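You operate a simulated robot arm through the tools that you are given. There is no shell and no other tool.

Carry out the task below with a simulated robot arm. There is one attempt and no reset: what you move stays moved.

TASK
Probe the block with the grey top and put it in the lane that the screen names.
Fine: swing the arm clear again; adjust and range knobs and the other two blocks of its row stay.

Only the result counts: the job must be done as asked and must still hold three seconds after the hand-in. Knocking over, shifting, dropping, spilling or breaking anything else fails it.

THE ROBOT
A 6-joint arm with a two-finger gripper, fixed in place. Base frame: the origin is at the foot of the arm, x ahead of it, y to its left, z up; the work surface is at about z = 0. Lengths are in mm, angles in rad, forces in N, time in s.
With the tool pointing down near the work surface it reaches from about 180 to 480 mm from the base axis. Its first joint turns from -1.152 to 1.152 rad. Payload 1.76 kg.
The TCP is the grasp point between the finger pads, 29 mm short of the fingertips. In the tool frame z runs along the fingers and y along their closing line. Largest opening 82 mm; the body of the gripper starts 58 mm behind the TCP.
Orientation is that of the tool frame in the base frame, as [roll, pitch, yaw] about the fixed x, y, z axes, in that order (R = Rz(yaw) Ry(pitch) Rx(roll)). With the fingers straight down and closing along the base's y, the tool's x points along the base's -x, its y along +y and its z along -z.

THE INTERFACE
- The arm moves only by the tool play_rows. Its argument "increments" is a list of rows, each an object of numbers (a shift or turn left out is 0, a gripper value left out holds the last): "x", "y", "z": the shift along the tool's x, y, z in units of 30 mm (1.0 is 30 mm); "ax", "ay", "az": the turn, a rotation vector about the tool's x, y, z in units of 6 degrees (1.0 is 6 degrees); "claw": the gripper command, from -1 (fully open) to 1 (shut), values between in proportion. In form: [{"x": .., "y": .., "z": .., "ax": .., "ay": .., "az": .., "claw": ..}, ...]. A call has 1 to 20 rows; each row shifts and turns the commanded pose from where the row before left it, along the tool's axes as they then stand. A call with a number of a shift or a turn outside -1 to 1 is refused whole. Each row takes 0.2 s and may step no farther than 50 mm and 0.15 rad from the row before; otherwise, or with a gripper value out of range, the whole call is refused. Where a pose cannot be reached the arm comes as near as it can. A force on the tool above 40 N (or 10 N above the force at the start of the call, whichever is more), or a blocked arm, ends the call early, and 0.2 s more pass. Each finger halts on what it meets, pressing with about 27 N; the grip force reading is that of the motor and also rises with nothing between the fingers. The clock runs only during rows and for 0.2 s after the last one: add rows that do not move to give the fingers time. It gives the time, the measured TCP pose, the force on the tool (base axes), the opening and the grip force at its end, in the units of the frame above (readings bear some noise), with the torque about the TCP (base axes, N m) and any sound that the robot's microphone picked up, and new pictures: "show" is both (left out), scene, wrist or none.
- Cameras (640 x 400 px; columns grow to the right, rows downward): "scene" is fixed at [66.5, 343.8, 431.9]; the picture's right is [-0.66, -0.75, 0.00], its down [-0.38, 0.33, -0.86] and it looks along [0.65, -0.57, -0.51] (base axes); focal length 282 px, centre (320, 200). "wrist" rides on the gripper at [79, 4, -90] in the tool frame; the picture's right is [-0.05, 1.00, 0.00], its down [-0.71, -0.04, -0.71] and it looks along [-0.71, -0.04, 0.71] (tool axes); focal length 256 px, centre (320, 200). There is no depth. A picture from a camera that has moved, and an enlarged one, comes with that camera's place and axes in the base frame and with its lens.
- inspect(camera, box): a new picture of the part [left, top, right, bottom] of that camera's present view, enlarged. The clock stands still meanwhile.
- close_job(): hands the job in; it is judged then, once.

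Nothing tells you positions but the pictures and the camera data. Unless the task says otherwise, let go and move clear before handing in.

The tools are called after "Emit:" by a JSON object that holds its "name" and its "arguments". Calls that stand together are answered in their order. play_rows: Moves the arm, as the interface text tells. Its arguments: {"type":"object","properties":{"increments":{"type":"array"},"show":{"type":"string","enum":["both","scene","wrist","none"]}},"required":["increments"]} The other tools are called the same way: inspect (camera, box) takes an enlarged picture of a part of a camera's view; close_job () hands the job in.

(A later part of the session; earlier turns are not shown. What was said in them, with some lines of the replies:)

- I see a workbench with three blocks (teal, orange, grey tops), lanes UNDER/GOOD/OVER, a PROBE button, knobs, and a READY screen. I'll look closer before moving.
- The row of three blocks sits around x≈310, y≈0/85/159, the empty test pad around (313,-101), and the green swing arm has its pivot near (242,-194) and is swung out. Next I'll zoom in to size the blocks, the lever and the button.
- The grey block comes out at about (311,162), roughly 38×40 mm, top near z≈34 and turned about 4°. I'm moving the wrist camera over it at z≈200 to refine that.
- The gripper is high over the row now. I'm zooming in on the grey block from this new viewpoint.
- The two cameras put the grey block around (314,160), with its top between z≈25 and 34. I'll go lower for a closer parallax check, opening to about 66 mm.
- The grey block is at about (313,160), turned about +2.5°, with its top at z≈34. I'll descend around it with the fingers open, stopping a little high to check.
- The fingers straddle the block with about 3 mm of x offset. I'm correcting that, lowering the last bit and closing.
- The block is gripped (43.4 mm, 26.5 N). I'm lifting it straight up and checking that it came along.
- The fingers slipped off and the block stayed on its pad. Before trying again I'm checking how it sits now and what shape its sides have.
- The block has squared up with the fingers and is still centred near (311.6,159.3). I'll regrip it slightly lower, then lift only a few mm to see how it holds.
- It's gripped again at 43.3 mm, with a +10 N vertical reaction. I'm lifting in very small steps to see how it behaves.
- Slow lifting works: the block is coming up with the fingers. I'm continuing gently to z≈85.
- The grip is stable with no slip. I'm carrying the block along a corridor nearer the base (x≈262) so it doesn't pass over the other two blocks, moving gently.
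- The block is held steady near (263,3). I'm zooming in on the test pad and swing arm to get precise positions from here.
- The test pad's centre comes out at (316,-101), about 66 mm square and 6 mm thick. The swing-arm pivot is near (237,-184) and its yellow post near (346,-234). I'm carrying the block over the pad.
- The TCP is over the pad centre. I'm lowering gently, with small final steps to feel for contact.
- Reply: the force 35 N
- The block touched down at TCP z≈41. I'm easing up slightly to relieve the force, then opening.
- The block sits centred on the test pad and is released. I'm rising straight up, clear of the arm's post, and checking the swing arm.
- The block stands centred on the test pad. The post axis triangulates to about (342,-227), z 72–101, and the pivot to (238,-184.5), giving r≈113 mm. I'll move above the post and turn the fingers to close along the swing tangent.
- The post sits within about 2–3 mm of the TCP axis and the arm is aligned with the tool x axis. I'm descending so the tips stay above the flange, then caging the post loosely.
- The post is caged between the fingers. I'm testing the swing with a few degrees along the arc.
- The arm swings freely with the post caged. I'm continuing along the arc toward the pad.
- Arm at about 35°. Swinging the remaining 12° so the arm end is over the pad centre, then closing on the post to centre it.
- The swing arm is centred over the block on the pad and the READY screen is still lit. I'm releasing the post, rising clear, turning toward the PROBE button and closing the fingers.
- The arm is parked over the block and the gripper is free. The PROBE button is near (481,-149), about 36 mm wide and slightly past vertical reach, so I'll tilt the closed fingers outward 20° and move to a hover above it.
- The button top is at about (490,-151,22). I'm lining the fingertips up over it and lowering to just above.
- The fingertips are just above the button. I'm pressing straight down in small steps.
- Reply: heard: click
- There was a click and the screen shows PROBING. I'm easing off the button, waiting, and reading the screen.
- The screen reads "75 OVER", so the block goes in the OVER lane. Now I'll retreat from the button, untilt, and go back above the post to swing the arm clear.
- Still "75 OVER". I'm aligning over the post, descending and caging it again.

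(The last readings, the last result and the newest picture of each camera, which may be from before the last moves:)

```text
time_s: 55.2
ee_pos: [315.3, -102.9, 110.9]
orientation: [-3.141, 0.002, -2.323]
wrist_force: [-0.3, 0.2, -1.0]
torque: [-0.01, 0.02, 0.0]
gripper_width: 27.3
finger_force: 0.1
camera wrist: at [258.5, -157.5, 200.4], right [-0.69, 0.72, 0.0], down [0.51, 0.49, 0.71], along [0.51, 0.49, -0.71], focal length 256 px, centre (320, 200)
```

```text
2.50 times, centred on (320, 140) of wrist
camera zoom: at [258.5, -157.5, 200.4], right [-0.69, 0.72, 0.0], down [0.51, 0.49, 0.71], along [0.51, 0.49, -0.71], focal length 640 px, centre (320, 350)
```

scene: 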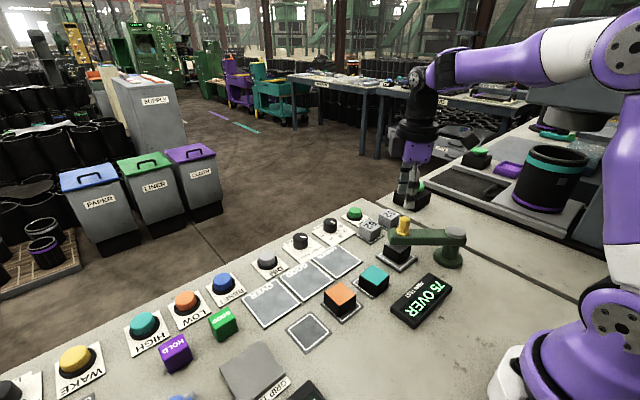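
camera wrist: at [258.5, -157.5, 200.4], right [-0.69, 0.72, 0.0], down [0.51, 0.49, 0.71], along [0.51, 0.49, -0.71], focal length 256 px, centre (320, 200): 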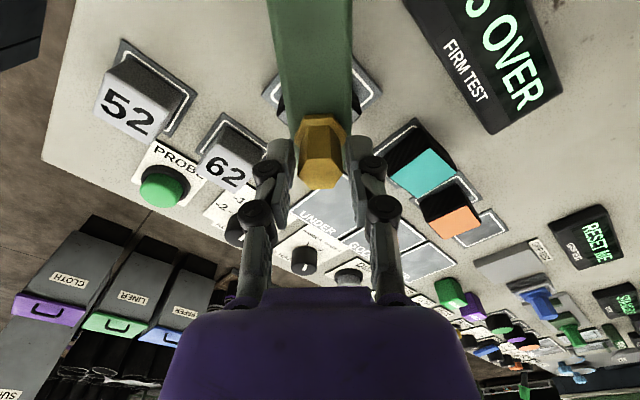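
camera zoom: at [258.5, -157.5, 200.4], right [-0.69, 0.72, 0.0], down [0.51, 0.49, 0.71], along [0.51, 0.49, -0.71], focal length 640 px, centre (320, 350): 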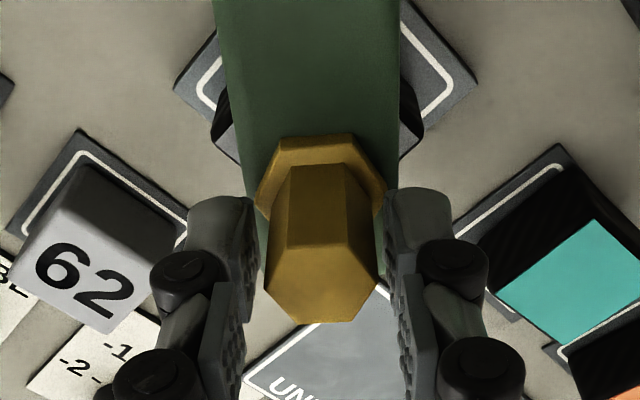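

The post is caged again. I'm swinging the arm back along the arc, away from the pad to where it started.

Emit:
{"name": "play_rows", "arguments": {"increments": [{"x": 0.004, "y": -0.131, "az": 0.333}, {"x": 0.009, "y": -0.263, "az": 0.667}, {"x": 0.009, "y": -0.263, "az": 0.667}, {"x": 0.009, "y": -0.263, "az": 0.667}, {"x": 0.009, "y": -0.263, "az": 0.667}, {"x": 0.009, "y": -0.263, "az": 0.667}, {"x": 0.009, "y": -0.263, "az": 0.667}, {"x": 0.009, "y": -0.263, "az": 0.667}, {"x": 0.009, "y": -0.263, "az": 0.667}, {"x": 0.009, "y": -0.263, "az": 0.667}, {}]}}

Emit:
{"name": "inspect", "arguments": {"camera": "wrist", "box": [220, 60, 420, 220]}}

```text
time_s: 57.6
ee_pos: [347.8, -167.9, 109.3]
orientation: [3.14, -0.001, -2.988]
wrist_force: [0.4, 0.5, -0.7]
torque: [0.02, 0.0, -0.05]
gripper_width: 27.2
finger_force: 0.3
camera wrist: at [270.3, -175.7, 198.7], right [-0.1, 0.99, 0.0], down [0.7, 0.07, 0.71], along [0.7, 0.07, -0.71], focal length 256 px, centre (320, 200)
```

scene: 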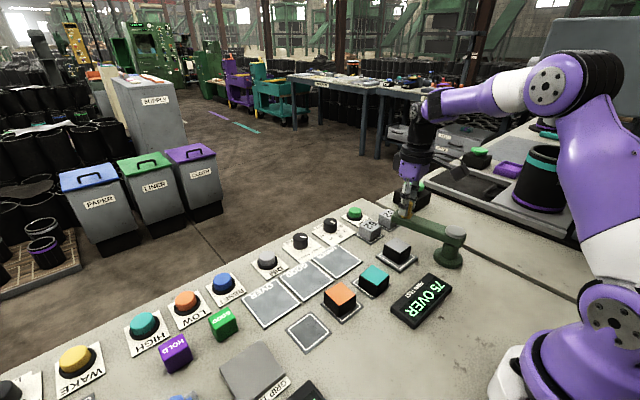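
wrist: 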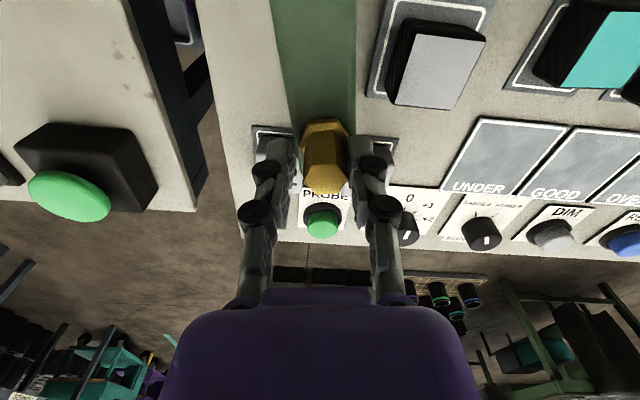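

```text
2.50 times, centred on (320, 140) of wrist
camera zoom: at [270.3, -175.7, 198.7], right [-0.1, 0.99, 0.0], down [0.7, 0.07, 0.71], along [0.7, 0.07, -0.71], focal length 640 px, centre (320, 350)
```

zoom: 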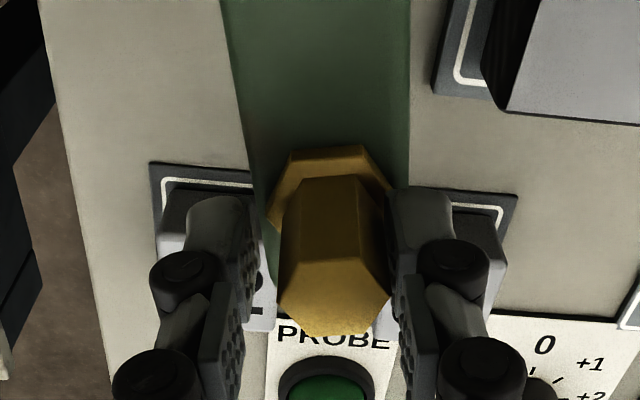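

The arm follows and is well off the pad. I'm finishing the swing to its original angle and centring the post there.

Emit:
{"name": "play_rows", "arguments": {"increments": [{"y": -0.263, "az": 0.667}, {"y": -0.263, "az": 0.667}, {"y": -0.263, "az": 0.667}, {"y": -0.263, "az": 0.667}, {"y": -0.263, "az": 0.667}, {"y": -0.263, "az": 0.667}, {"y": -0.263, "az": 0.667}, {"y": -0.184, "az": 0.467}, {}, {"claw": 0.5}, {"claw": 0.55}, {}]}}

Emit:
{"name": "inspect", "arguments": {"camera": "scene", "box": [340, 150, 480, 290]}}

```text
time_s: 60.2
ee_pos: [345.5, -226.4, 108.9]
orientation: [-3.14, 0.003, 2.759]
wrist_force: [3.4, 2.0, -0.2]
torque: [0.08, -0.06, -0.03]
gripper_width: 21.4
finger_force: 35.9
camera wrist: at [273.7, -193.4, 199.1], right [0.42, 0.91, 0.0], down [0.64, -0.3, 0.71], along [0.64, -0.3, -0.71], focal length 256 px, centre (320, 200)
```

scene: 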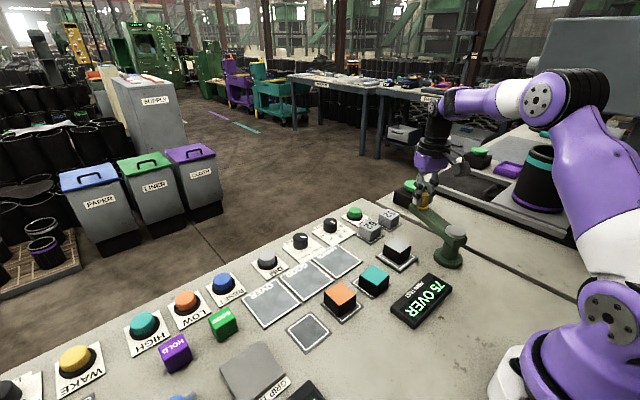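
wrist: 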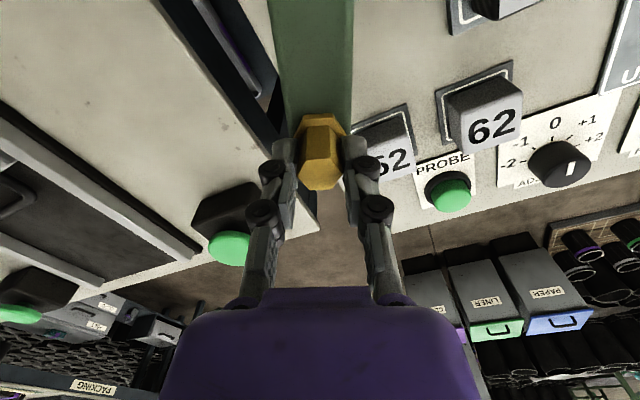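

```text
2.86 times, centred on (410, 220) of scene
camera zoom: at [66.5, 343.8, 431.9], right [-0.66, -0.75, 0.0], down [-0.38, 0.33, -0.86], along [0.65, -0.57, -0.51], focal length 806 px, centre (63, 143)
```

zoom: 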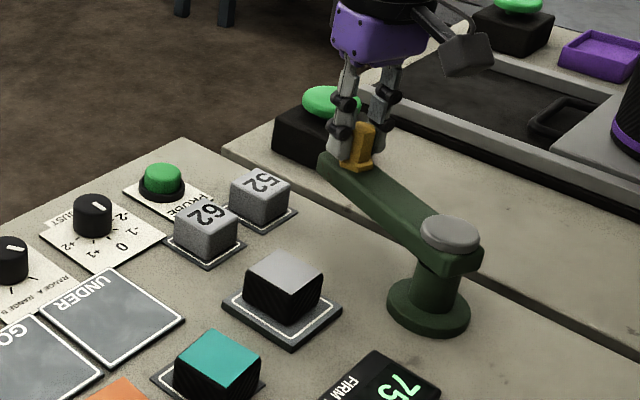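

The arm is back at its original spot, clear of the pad. I'm releasing the post, rising, squaring the gripper and moving above the block.

Emit:
{"name": "play_rows", "arguments": {"increments": [{"claw": 0.3}, {"claw": -0.1}, {}, {"z": -0.4}, {"z": -0.6}, {"z": -0.4}, {"az": -0.913}, {"az": -0.913}, {"az": -0.913}, {"az": -0.93}, {"x": 0.18, "y": 0.7, "claw": -0.45}, {"x": 0.18, "y": 0.9}, {"x": 0.18, "y": 0.9}, {"x": 0.18, "y": 0.9}, {"x": 0.18, "y": 0.78}, {}]}}

Emit:
{"name": "inspect", "arguments": {"camera": "wrist", "box": [240, 20, 400, 140]}}

Emit:
{"name": "inspect", "arguments": {"camera": "scene", "box": [340, 150, 480, 290]}}

```text
time_s: 63.6
ee_pos: [316.4, -102.2, 152.3]
orientation: [3.141, 0.002, -3.14]
wrist_force: [-0.6, -0.9, -0.2]
torque: [0.02, -0.01, -0.02]
gripper_width: 59.4
finger_force: 0.1
camera wrist: at [237.8, -97.5, 241.7], right [0.05, 1.0, 0.0], down [0.71, -0.04, 0.71], along [0.71, -0.04, -0.71], focal length 256 px, centre (320, 200)
```

scene: 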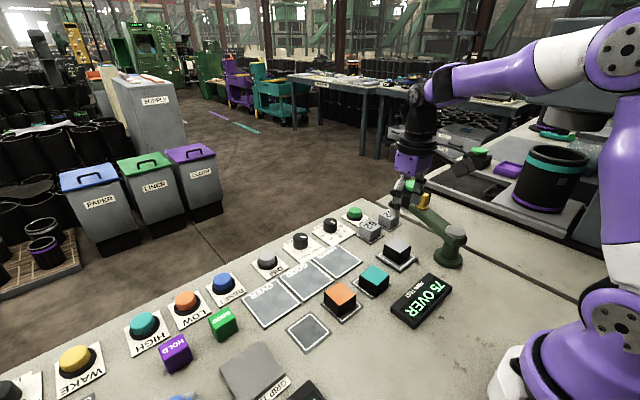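
wrist: 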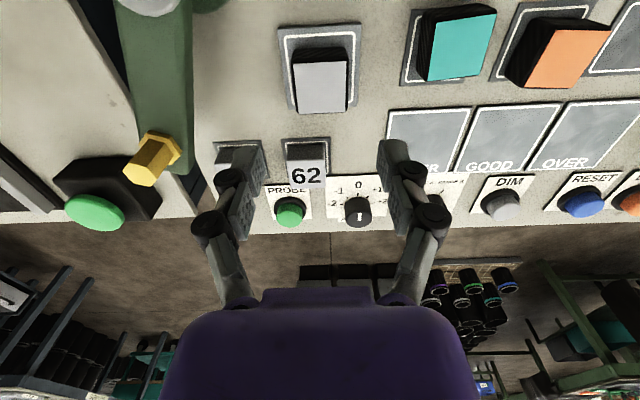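

```text
3.33 times, centred on (320, 80) of wrist
camera zoom: at [237.8, -97.5, 241.7], right [0.05, 1.0, 0.0], down [0.71, -0.04, 0.71], along [0.71, -0.04, -0.71], focal length 853 px, centre (320, 600)
```

zoom: 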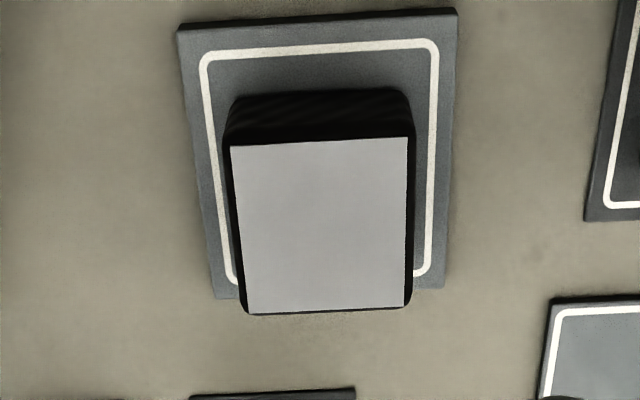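

```text
2.86 times, centred on (410, 220) of scene
camera zoom: at [66.5, 343.8, 431.9], right [-0.66, -0.75, 0.0], down [-0.38, 0.33, -0.86], along [0.65, -0.57, -0.51], focal length 806 px, centre (63, 143)
```

zoom: 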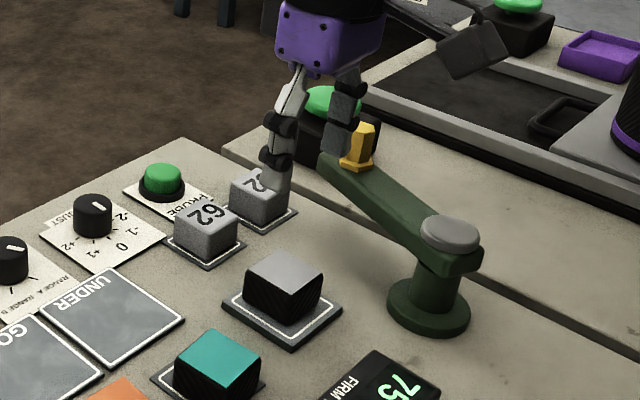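

The block is undisturbed on the pad and the arm is clear. I'm descending to the same grasp height as before and gripping.

Emit:
{"name": "play_rows", "arguments": {"increments": [{"x": -0.037, "y": 0.03, "z": 0.6}, {"z": 0.8}, {"z": 0.8}, {"z": 0.7}, {"z": 0.5}, {"z": 0.33}, {}, {}], "show": "wrist"}}

Emit:
{"name": "play_rows", "arguments": {"increments": [{"claw": 0.0}, {"claw": 0.5}, {"claw": 1.0}, {}, {}, {}], "show": "wrist"}}

```text
time_s: 65.4
ee_pos: [317.5, -98.5, 39.4]
orientation: [-3.142, 0.001, -3.14]
wrist_force: [0.8, 0.5, -0.1]
torque: [0.0, -0.01, -0.01]
gripper_width: 59.5
finger_force: 0.0
camera wrist: at [239.1, -95.7, 128.6], right [0.05, 1.0, 0.0], down [0.71, -0.04, 0.71], along [0.71, -0.04, -0.71], focal length 256 px, centre (320, 200)
```

wrist: 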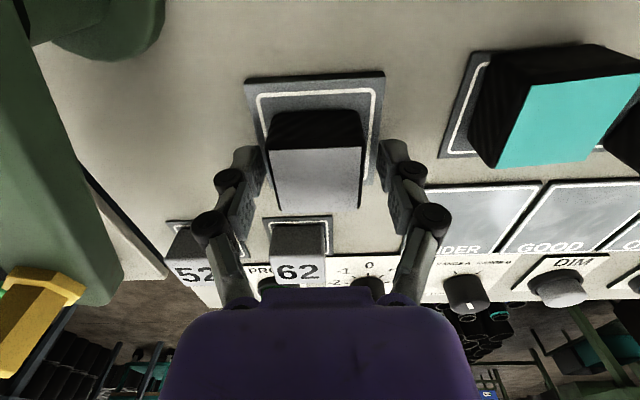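

```text
time_s: 66.8
ee_pos: [318.9, -99.7, 40.5]
orientation: [3.141, 0.002, -3.139]
wrist_force: [0.0, -2.4, 11.8]
torque: [-0.09, -0.04, 0.02]
gripper_width: 43.5
finger_force: 26.9
camera wrist: at [239.2, -95.8, 128.9], right [0.05, 1.0, 0.0], down [0.7, -0.04, 0.71], along [0.71, -0.04, -0.71], focal length 256 px, centre (320, 200)
```

wrist: 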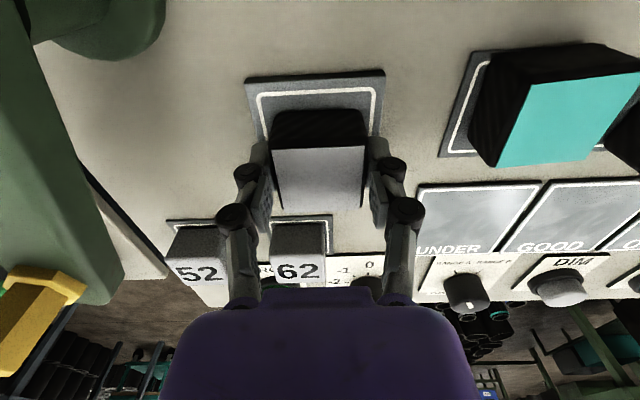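

Gripped again at 43.5 mm. I'm lifting gently, as before.

Emit:
{"name": "play_rows", "arguments": {"increments": [{"z": -0.07}, {"z": -0.07}, {}, {"z": -0.07}, {"z": -0.07}, {"z": -0.1}, {"z": -0.14}, {"z": -0.16}, {"z": -0.18}, {"z": -0.18}, {"z": -0.16}, {"z": -0.14}, {"z": -0.12}, {"z": -0.08}, {"z": -0.05}, {}]}}

Emit:
{"name": "inspect", "arguments": {"camera": "wrist", "box": [230, 80, 410, 230]}}

```text
time_s: 70.2
ee_pos: [317.8, -101.1, 87.0]
orientation: [3.14, 0.001, -3.139]
wrist_force: [-0.5, -0.4, -0.7]
torque: [-0.02, -0.01, -0.01]
gripper_width: 43.0
finger_force: 26.9
camera wrist: at [239.2, -97.3, 176.7], right [0.05, 1.0, 0.0], down [0.71, -0.04, 0.71], along [0.71, -0.04, -0.71], focal length 256 px, centre (320, 200)
```

scene: 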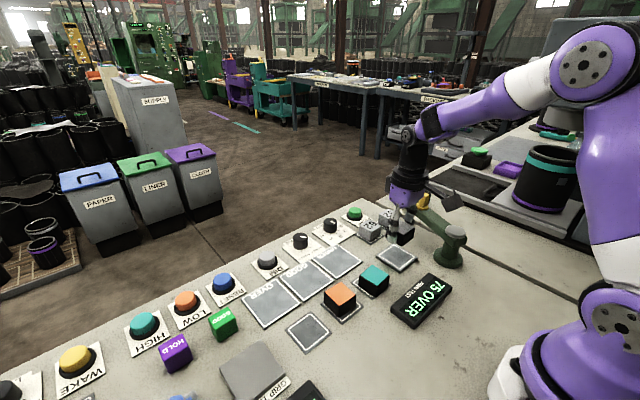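
wrist: 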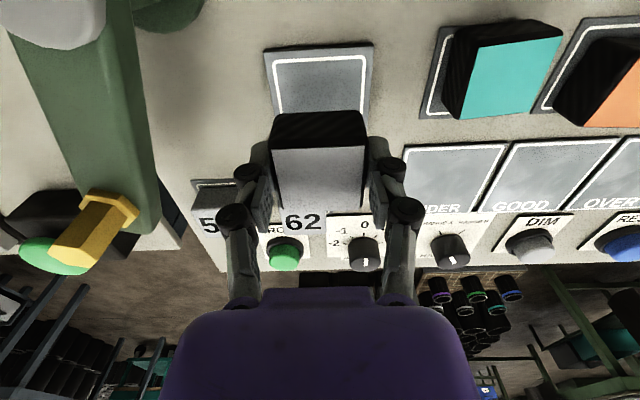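

```text
2.67 times, centred on (320, 155) of wrist
camera zoom: at [239.2, -97.3, 176.7], right [0.05, 1.0, 0.0], down [0.71, -0.04, 0.71], along [0.71, -0.04, -0.71], focal length 683 px, centre (320, 320)
```

zoom: 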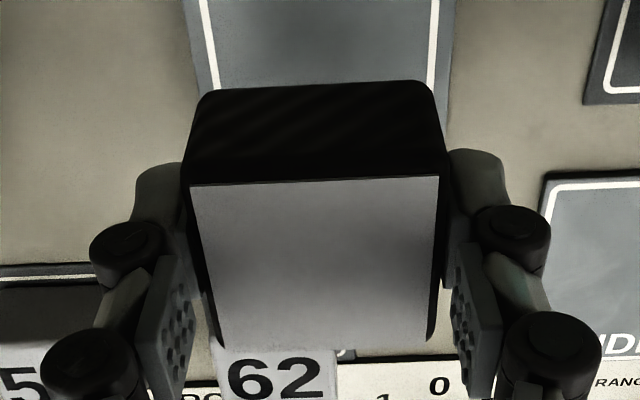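

The hold is good. I'm carrying the block diagonally out to x≈396 and then along the empty lanes toward OVER, whose centre is at about (398,174).

Emit:
{"name": "play_rows", "arguments": {"increments": [{"x": -0.1, "y": 0.1}, {"x": -0.2, "y": 0.2}, {"x": -0.3, "y": 0.3}, {"x": -0.35, "y": 0.35}, {"x": -0.35, "y": 0.35}, {"x": -0.35, "y": 0.35}, {"x": -0.35, "y": 0.38}, {"x": -0.3, "y": 0.42}, {"x": -0.2, "y": 0.45}, {"x": -0.1, "y": 0.45}, {"y": 0.45}, {"y": 0.45}, {"y": 0.45}, {"y": 0.45}, {"y": 0.4}, {"y": 0.3}, {"y": 0.2}, {"y": 0.1}]}}

```text
time_s: 74.0
ee_pos: [395.5, 84.1, 87.2]
orientation: [3.142, 0.0, -3.141]
wrist_force: [0.9, -0.7, -0.7]
torque: [0.01, 0.03, 0.01]
gripper_width: 43.1
finger_force: 27.1
camera wrist: at [317.3, 87.5, 177.5], right [0.05, 1.0, 0.0], down [0.71, -0.04, 0.71], along [0.71, -0.04, -0.71], focal length 256 px, centre (320, 200)
```

scene: 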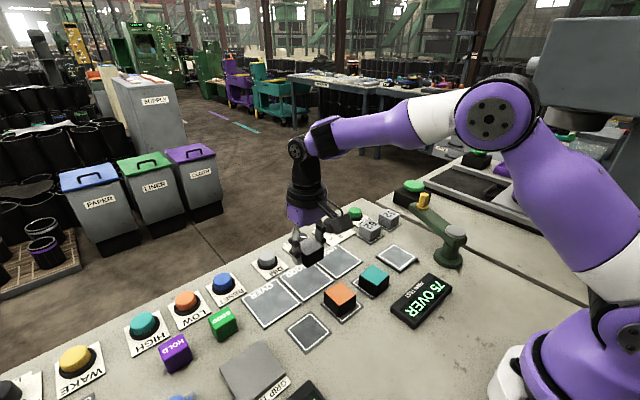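
wrist: 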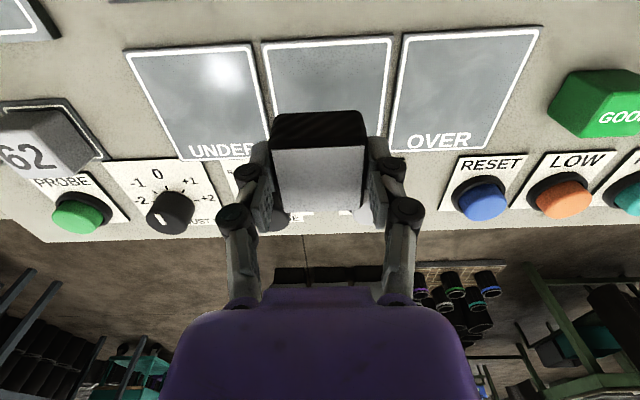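

OVER's centre is confirmed near (398,174). I'm making the last lateral move over it.

Emit:
{"name": "play_rows", "arguments": {"increments": [{"y": 0.1}, {"y": 0.25}, {"y": 0.4}, {"y": 0.45}, {"y": 0.45}, {"x": -0.03, "y": 0.45}, {"x": -0.04, "y": 0.35}, {"y": 0.25}, {"y": 0.2}, {"y": 0.1}, {}]}}

Emit:
{"name": "inspect", "arguments": {"camera": "wrist", "box": [200, 20, 440, 220]}}

Emit:
{"name": "inspect", "arguments": {"camera": "scene", "box": [220, 220, 380, 350]}}

```text
time_s: 76.4
ee_pos: [398.0, 174.5, 87.4]
orientation: [3.141, 0.001, -3.139]
wrist_force: [-0.2, 0.1, 0.2]
torque: [0.0, -0.01, 0.0]
gripper_width: 43.1
finger_force: 27.3
camera wrist: at [319.0, 178.3, 177.1], right [0.05, 1.0, 0.0], down [0.71, -0.04, 0.71], along [0.71, -0.04, -0.71], focal length 256 px, centre (320, 200)
```

scene: 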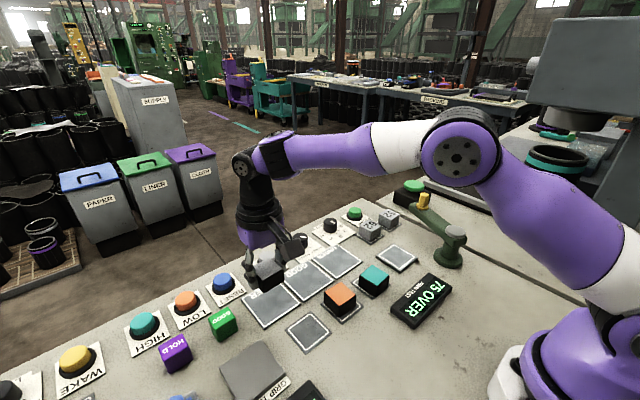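
wrist: 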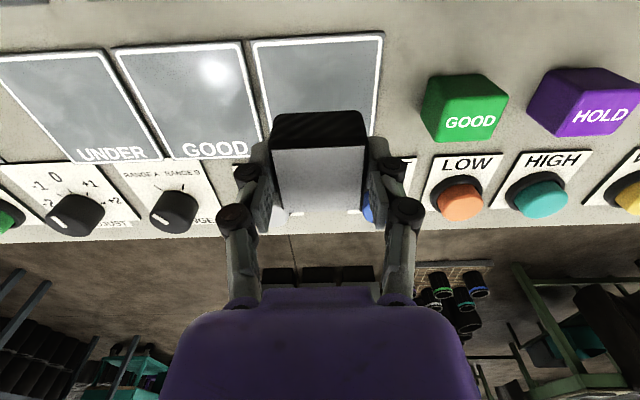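

```text
2.00 times, centred on (320, 120) of wrist
camera zoom: at [319.0, 178.3, 177.1], right [0.05, 1.0, 0.0], down [0.71, -0.04, 0.71], along [0.71, -0.04, -0.71], focal length 512 px, centre (320, 360)
```

zoom: 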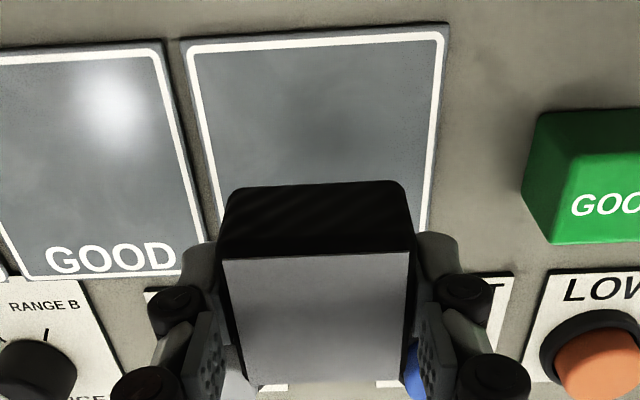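

```text
3.08 times, centred on (300, 285) of scene
camera zoom: at [66.5, 343.8, 431.9], right [-0.66, -0.75, 0.0], down [-0.38, 0.33, -0.86], along [0.65, -0.57, -0.51], focal length 868 px, centre (382, -62)
```

zoom: 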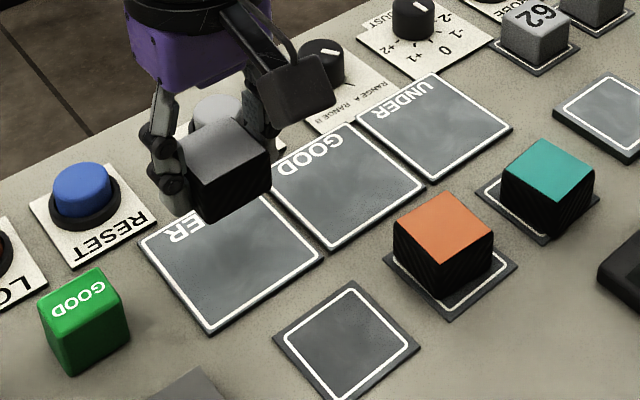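

The block is centred above OVER. I'm lowering gently to just above the plate.

Emit:
{"name": "play_rows", "arguments": {"increments": [{"z": 0.1}, {"z": 0.2}, {"z": 0.25}, {"z": 0.25}, {"z": 0.25}, {"z": 0.25}, {"z": 0.18}, {"z": 0.1}, {"z": 0.05}, {}], "show": "none"}}

Emit:
{"name": "play_rows", "arguments": {"increments": [{"z": 0.04}, {}], "show": "none"}}

Emit:
{"name": "inspect", "arguments": {"camera": "scene", "box": [220, 220, 330, 340]}}

```text
time_s: 78.6
ee_pos: [397.5, 174.4, 38.1]
orientation: [3.141, 0.0, -3.141]
wrist_force: [0.1, -0.3, -0.3]
torque: [0.0, 0.0, -0.01]
gripper_width: 43.1
finger_force: 27.5
```

```text
time_s: 79.2
ee_pos: [398.0, 176.0, 36.8]
orientation: [3.141, 0.003, -3.14]
wrist_force: [0.7, 0.0, -0.6]
torque: [0.0, -0.01, -0.01]
gripper_width: 43.1
finger_force: 27.0
```

```text
3.33 times, centred on (275, 280) of scene
camera zoom: at [66.5, 343.8, 431.9], right [-0.66, -0.75, 0.0], down [-0.38, 0.33, -0.86], along [0.65, -0.57, -0.51], focal length 941 px, centre (470, -67)
```

zoom: 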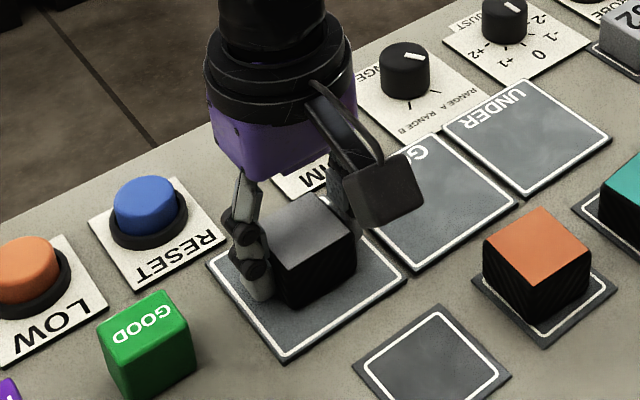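

No contact yet at z≈37, so I'm continuing in 1 mm steps.

Emit:
{"name": "play_rows", "arguments": {"increments": [{"z": 0.04}, {}], "show": "none"}}

Emit:
{"name": "play_rows", "arguments": {"increments": [{"z": 0.035}, {}], "show": "none"}}

```text
time_s: 79.8
ee_pos: [398.7, 174.5, 35.7]
orientation: [-3.141, 0.001, -3.139]
wrist_force: [0.7, -0.1, -1.7]
torque: [-0.01, 0.0, -0.01]
gripper_width: 42.9
finger_force: 26.6
```

```text
time_s: 80.4
ee_pos: [398.3, 173.5, 35.9]
orientation: [-3.14, 0.001, -3.139]
wrist_force: [-2.6, -0.8, 4.8]
torque: [-0.08, 0.01, -0.06]
gripper_width: 43.1
finger_force: 27.1
```

Light contact (about 5 N), so the block is resting on the OVER plate. I'm opening the fingers slowly and checking.

Emit:
{"name": "play_rows", "arguments": {"increments": [{"claw": 0.0}, {"claw": -0.2}, {"claw": -0.45}, {}, {}], "show": "wrist"}}

Emit:
{"name": "inspect", "arguments": {"camera": "scene", "box": [220, 220, 330, 340]}}

Emit:
{"name": "inspect", "arguments": {"camera": "wrist", "box": [200, 40, 440, 240]}}

```text
time_s: 81.6
ee_pos: [398.9, 175.6, 35.0]
orientation: [-3.141, 0.002, -3.139]
wrist_force: [0.4, -0.2, 0.0]
torque: [-0.01, -0.01, 0.01]
gripper_width: 59.2
finger_force: 0.0
camera wrist: at [319.7, 178.2, 124.8], right [0.05, 1.0, 0.0], down [0.71, -0.04, 0.71], along [0.71, -0.04, -0.71], focal length 256 px, centre (320, 200)
```

wrist: 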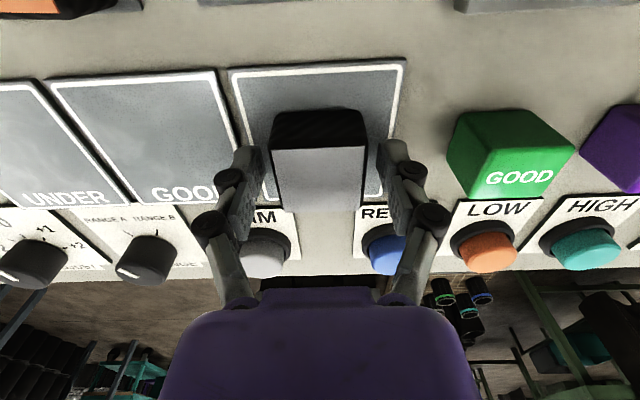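

```text
3.33 times, centred on (275, 280) of scene
camera zoom: at [66.5, 343.8, 431.9], right [-0.66, -0.75, 0.0], down [-0.38, 0.33, -0.86], along [0.65, -0.57, -0.51], focal length 941 px, centre (470, -67)
```

zoom: 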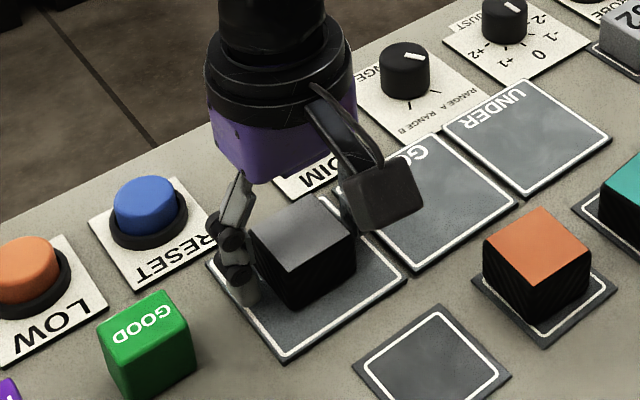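

```text
2.00 times, centred on (320, 140) of wrist
camera zoom: at [319.7, 178.2, 124.8], right [0.05, 1.0, 0.0], down [0.71, -0.04, 0.71], along [0.71, -0.04, -0.71], focal length 512 px, centre (320, 320)
```

zoom: 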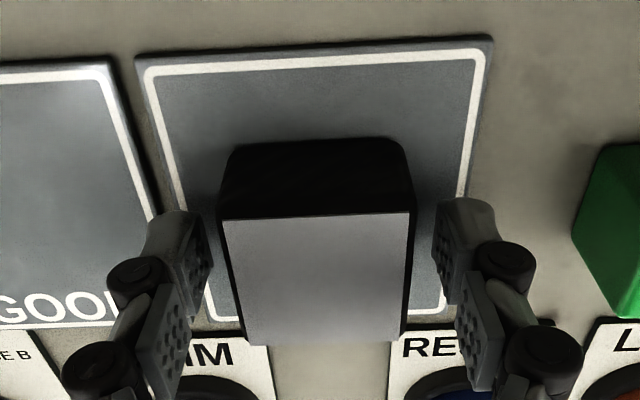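

The block is released inside the OVER lane. I'm rising straight up and moving clear.

Emit:
{"name": "play_rows", "arguments": {"increments": [{"z": -0.2}, {"z": -0.4}, {"z": -0.6}, {"z": -0.8}, {"z": -0.9}, {"z": -0.9}, {"z": -0.9}, {"x": 0.6, "z": -0.6}, {"x": 0.9, "z": -0.3}, {"x": 0.9}, {"x": 0.9}, {"x": 0.5}, {}, {}]}}

Emit:
{"name": "inspect", "arguments": {"camera": "scene", "box": [220, 180, 480, 350]}}

Emit:
{"name": "inspect", "arguments": {"camera": "wrist", "box": [160, 0, 480, 200]}}

```text
time_s: 84.6
ee_pos: [286.3, 172.7, 201.8]
orientation: [-3.141, 0.002, -3.14]
wrist_force: [-0.5, 0.4, 0.1]
torque: [0.0, 0.02, -0.03]
gripper_width: 59.4
finger_force: 0.1
camera wrist: at [206.4, 176.6, 290.8], right [0.05, 1.0, 0.0], down [0.71, -0.04, 0.71], along [0.71, -0.04, -0.71], focal length 256 px, centre (320, 200)
```

scene: 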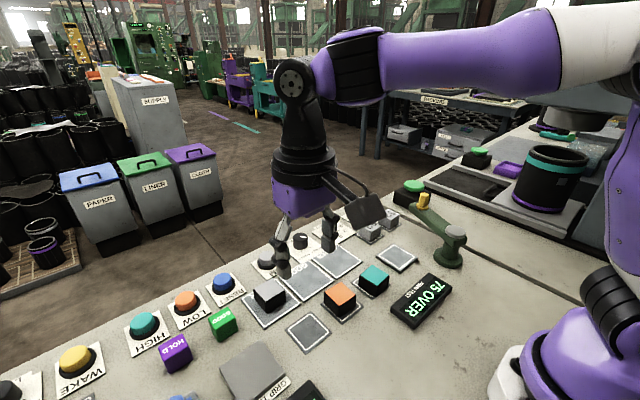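
wrist: 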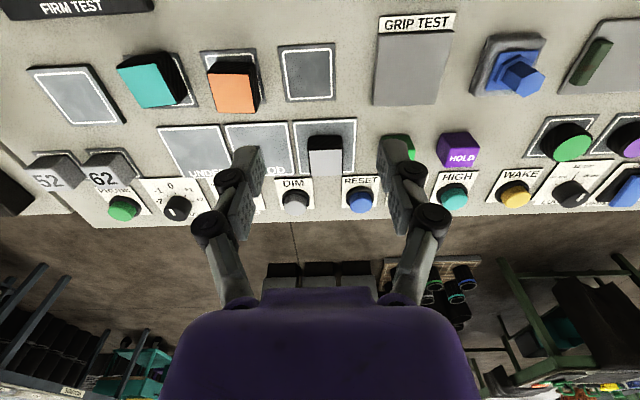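

```text
2.35 times, centred on (350, 265) of scene
camera zoom: at [66.5, 343.8, 431.9], right [-0.66, -0.75, 0.0], down [-0.38, 0.33, -0.86], along [0.65, -0.57, -0.51], focal length 664 px, centre (249, 47)
```

zoom: 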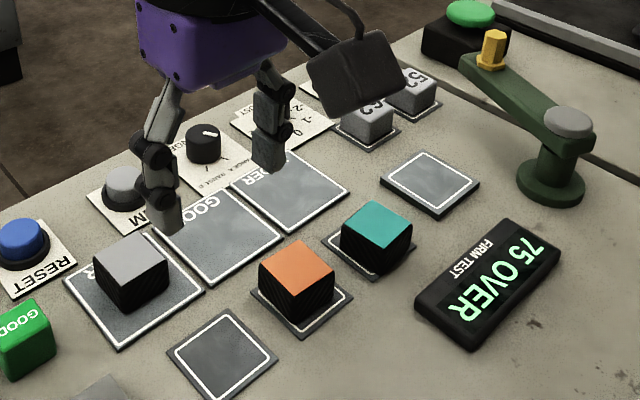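

```text
2.00 times, centred on (320, 100) of wrist
camera zoom: at [206.4, 176.6, 290.8], right [0.05, 1.0, 0.0], down [0.71, -0.04, 0.71], along [0.71, -0.04, -0.71], focal length 512 px, centre (320, 400)
```

zoom: 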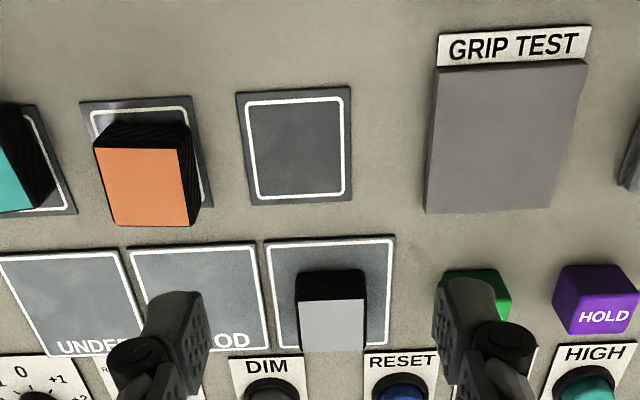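

The grey-top block stands in the OVER lane and the screen still reads "75 OVER". The swing arm is back clear of the pad, the teal and orange blocks and the knobs look untouched, and the gripper is open and clear. I'm handing in.

Emit:
{"name": "close_job", "arguments": {}}

```text
The job is handed in.
```

The grey-top block is in the OVER lane, because the screen read "75 OVER" after the probe. The job is handed in; no verdict came back.

- **Swing arm:** it's back at its original angle, clear of the test pad.
- **Left alone:** I never touched the adjust and range knobs or the teal and orange blocks. In the final pictures they look unchanged.
- **Slip:** on my first lift the fingers slipped off the grey block. It stayed on its own pad and only turned slightly to line up with the fingers. The second, slower lift held.

The gripper is open and well above the bench.
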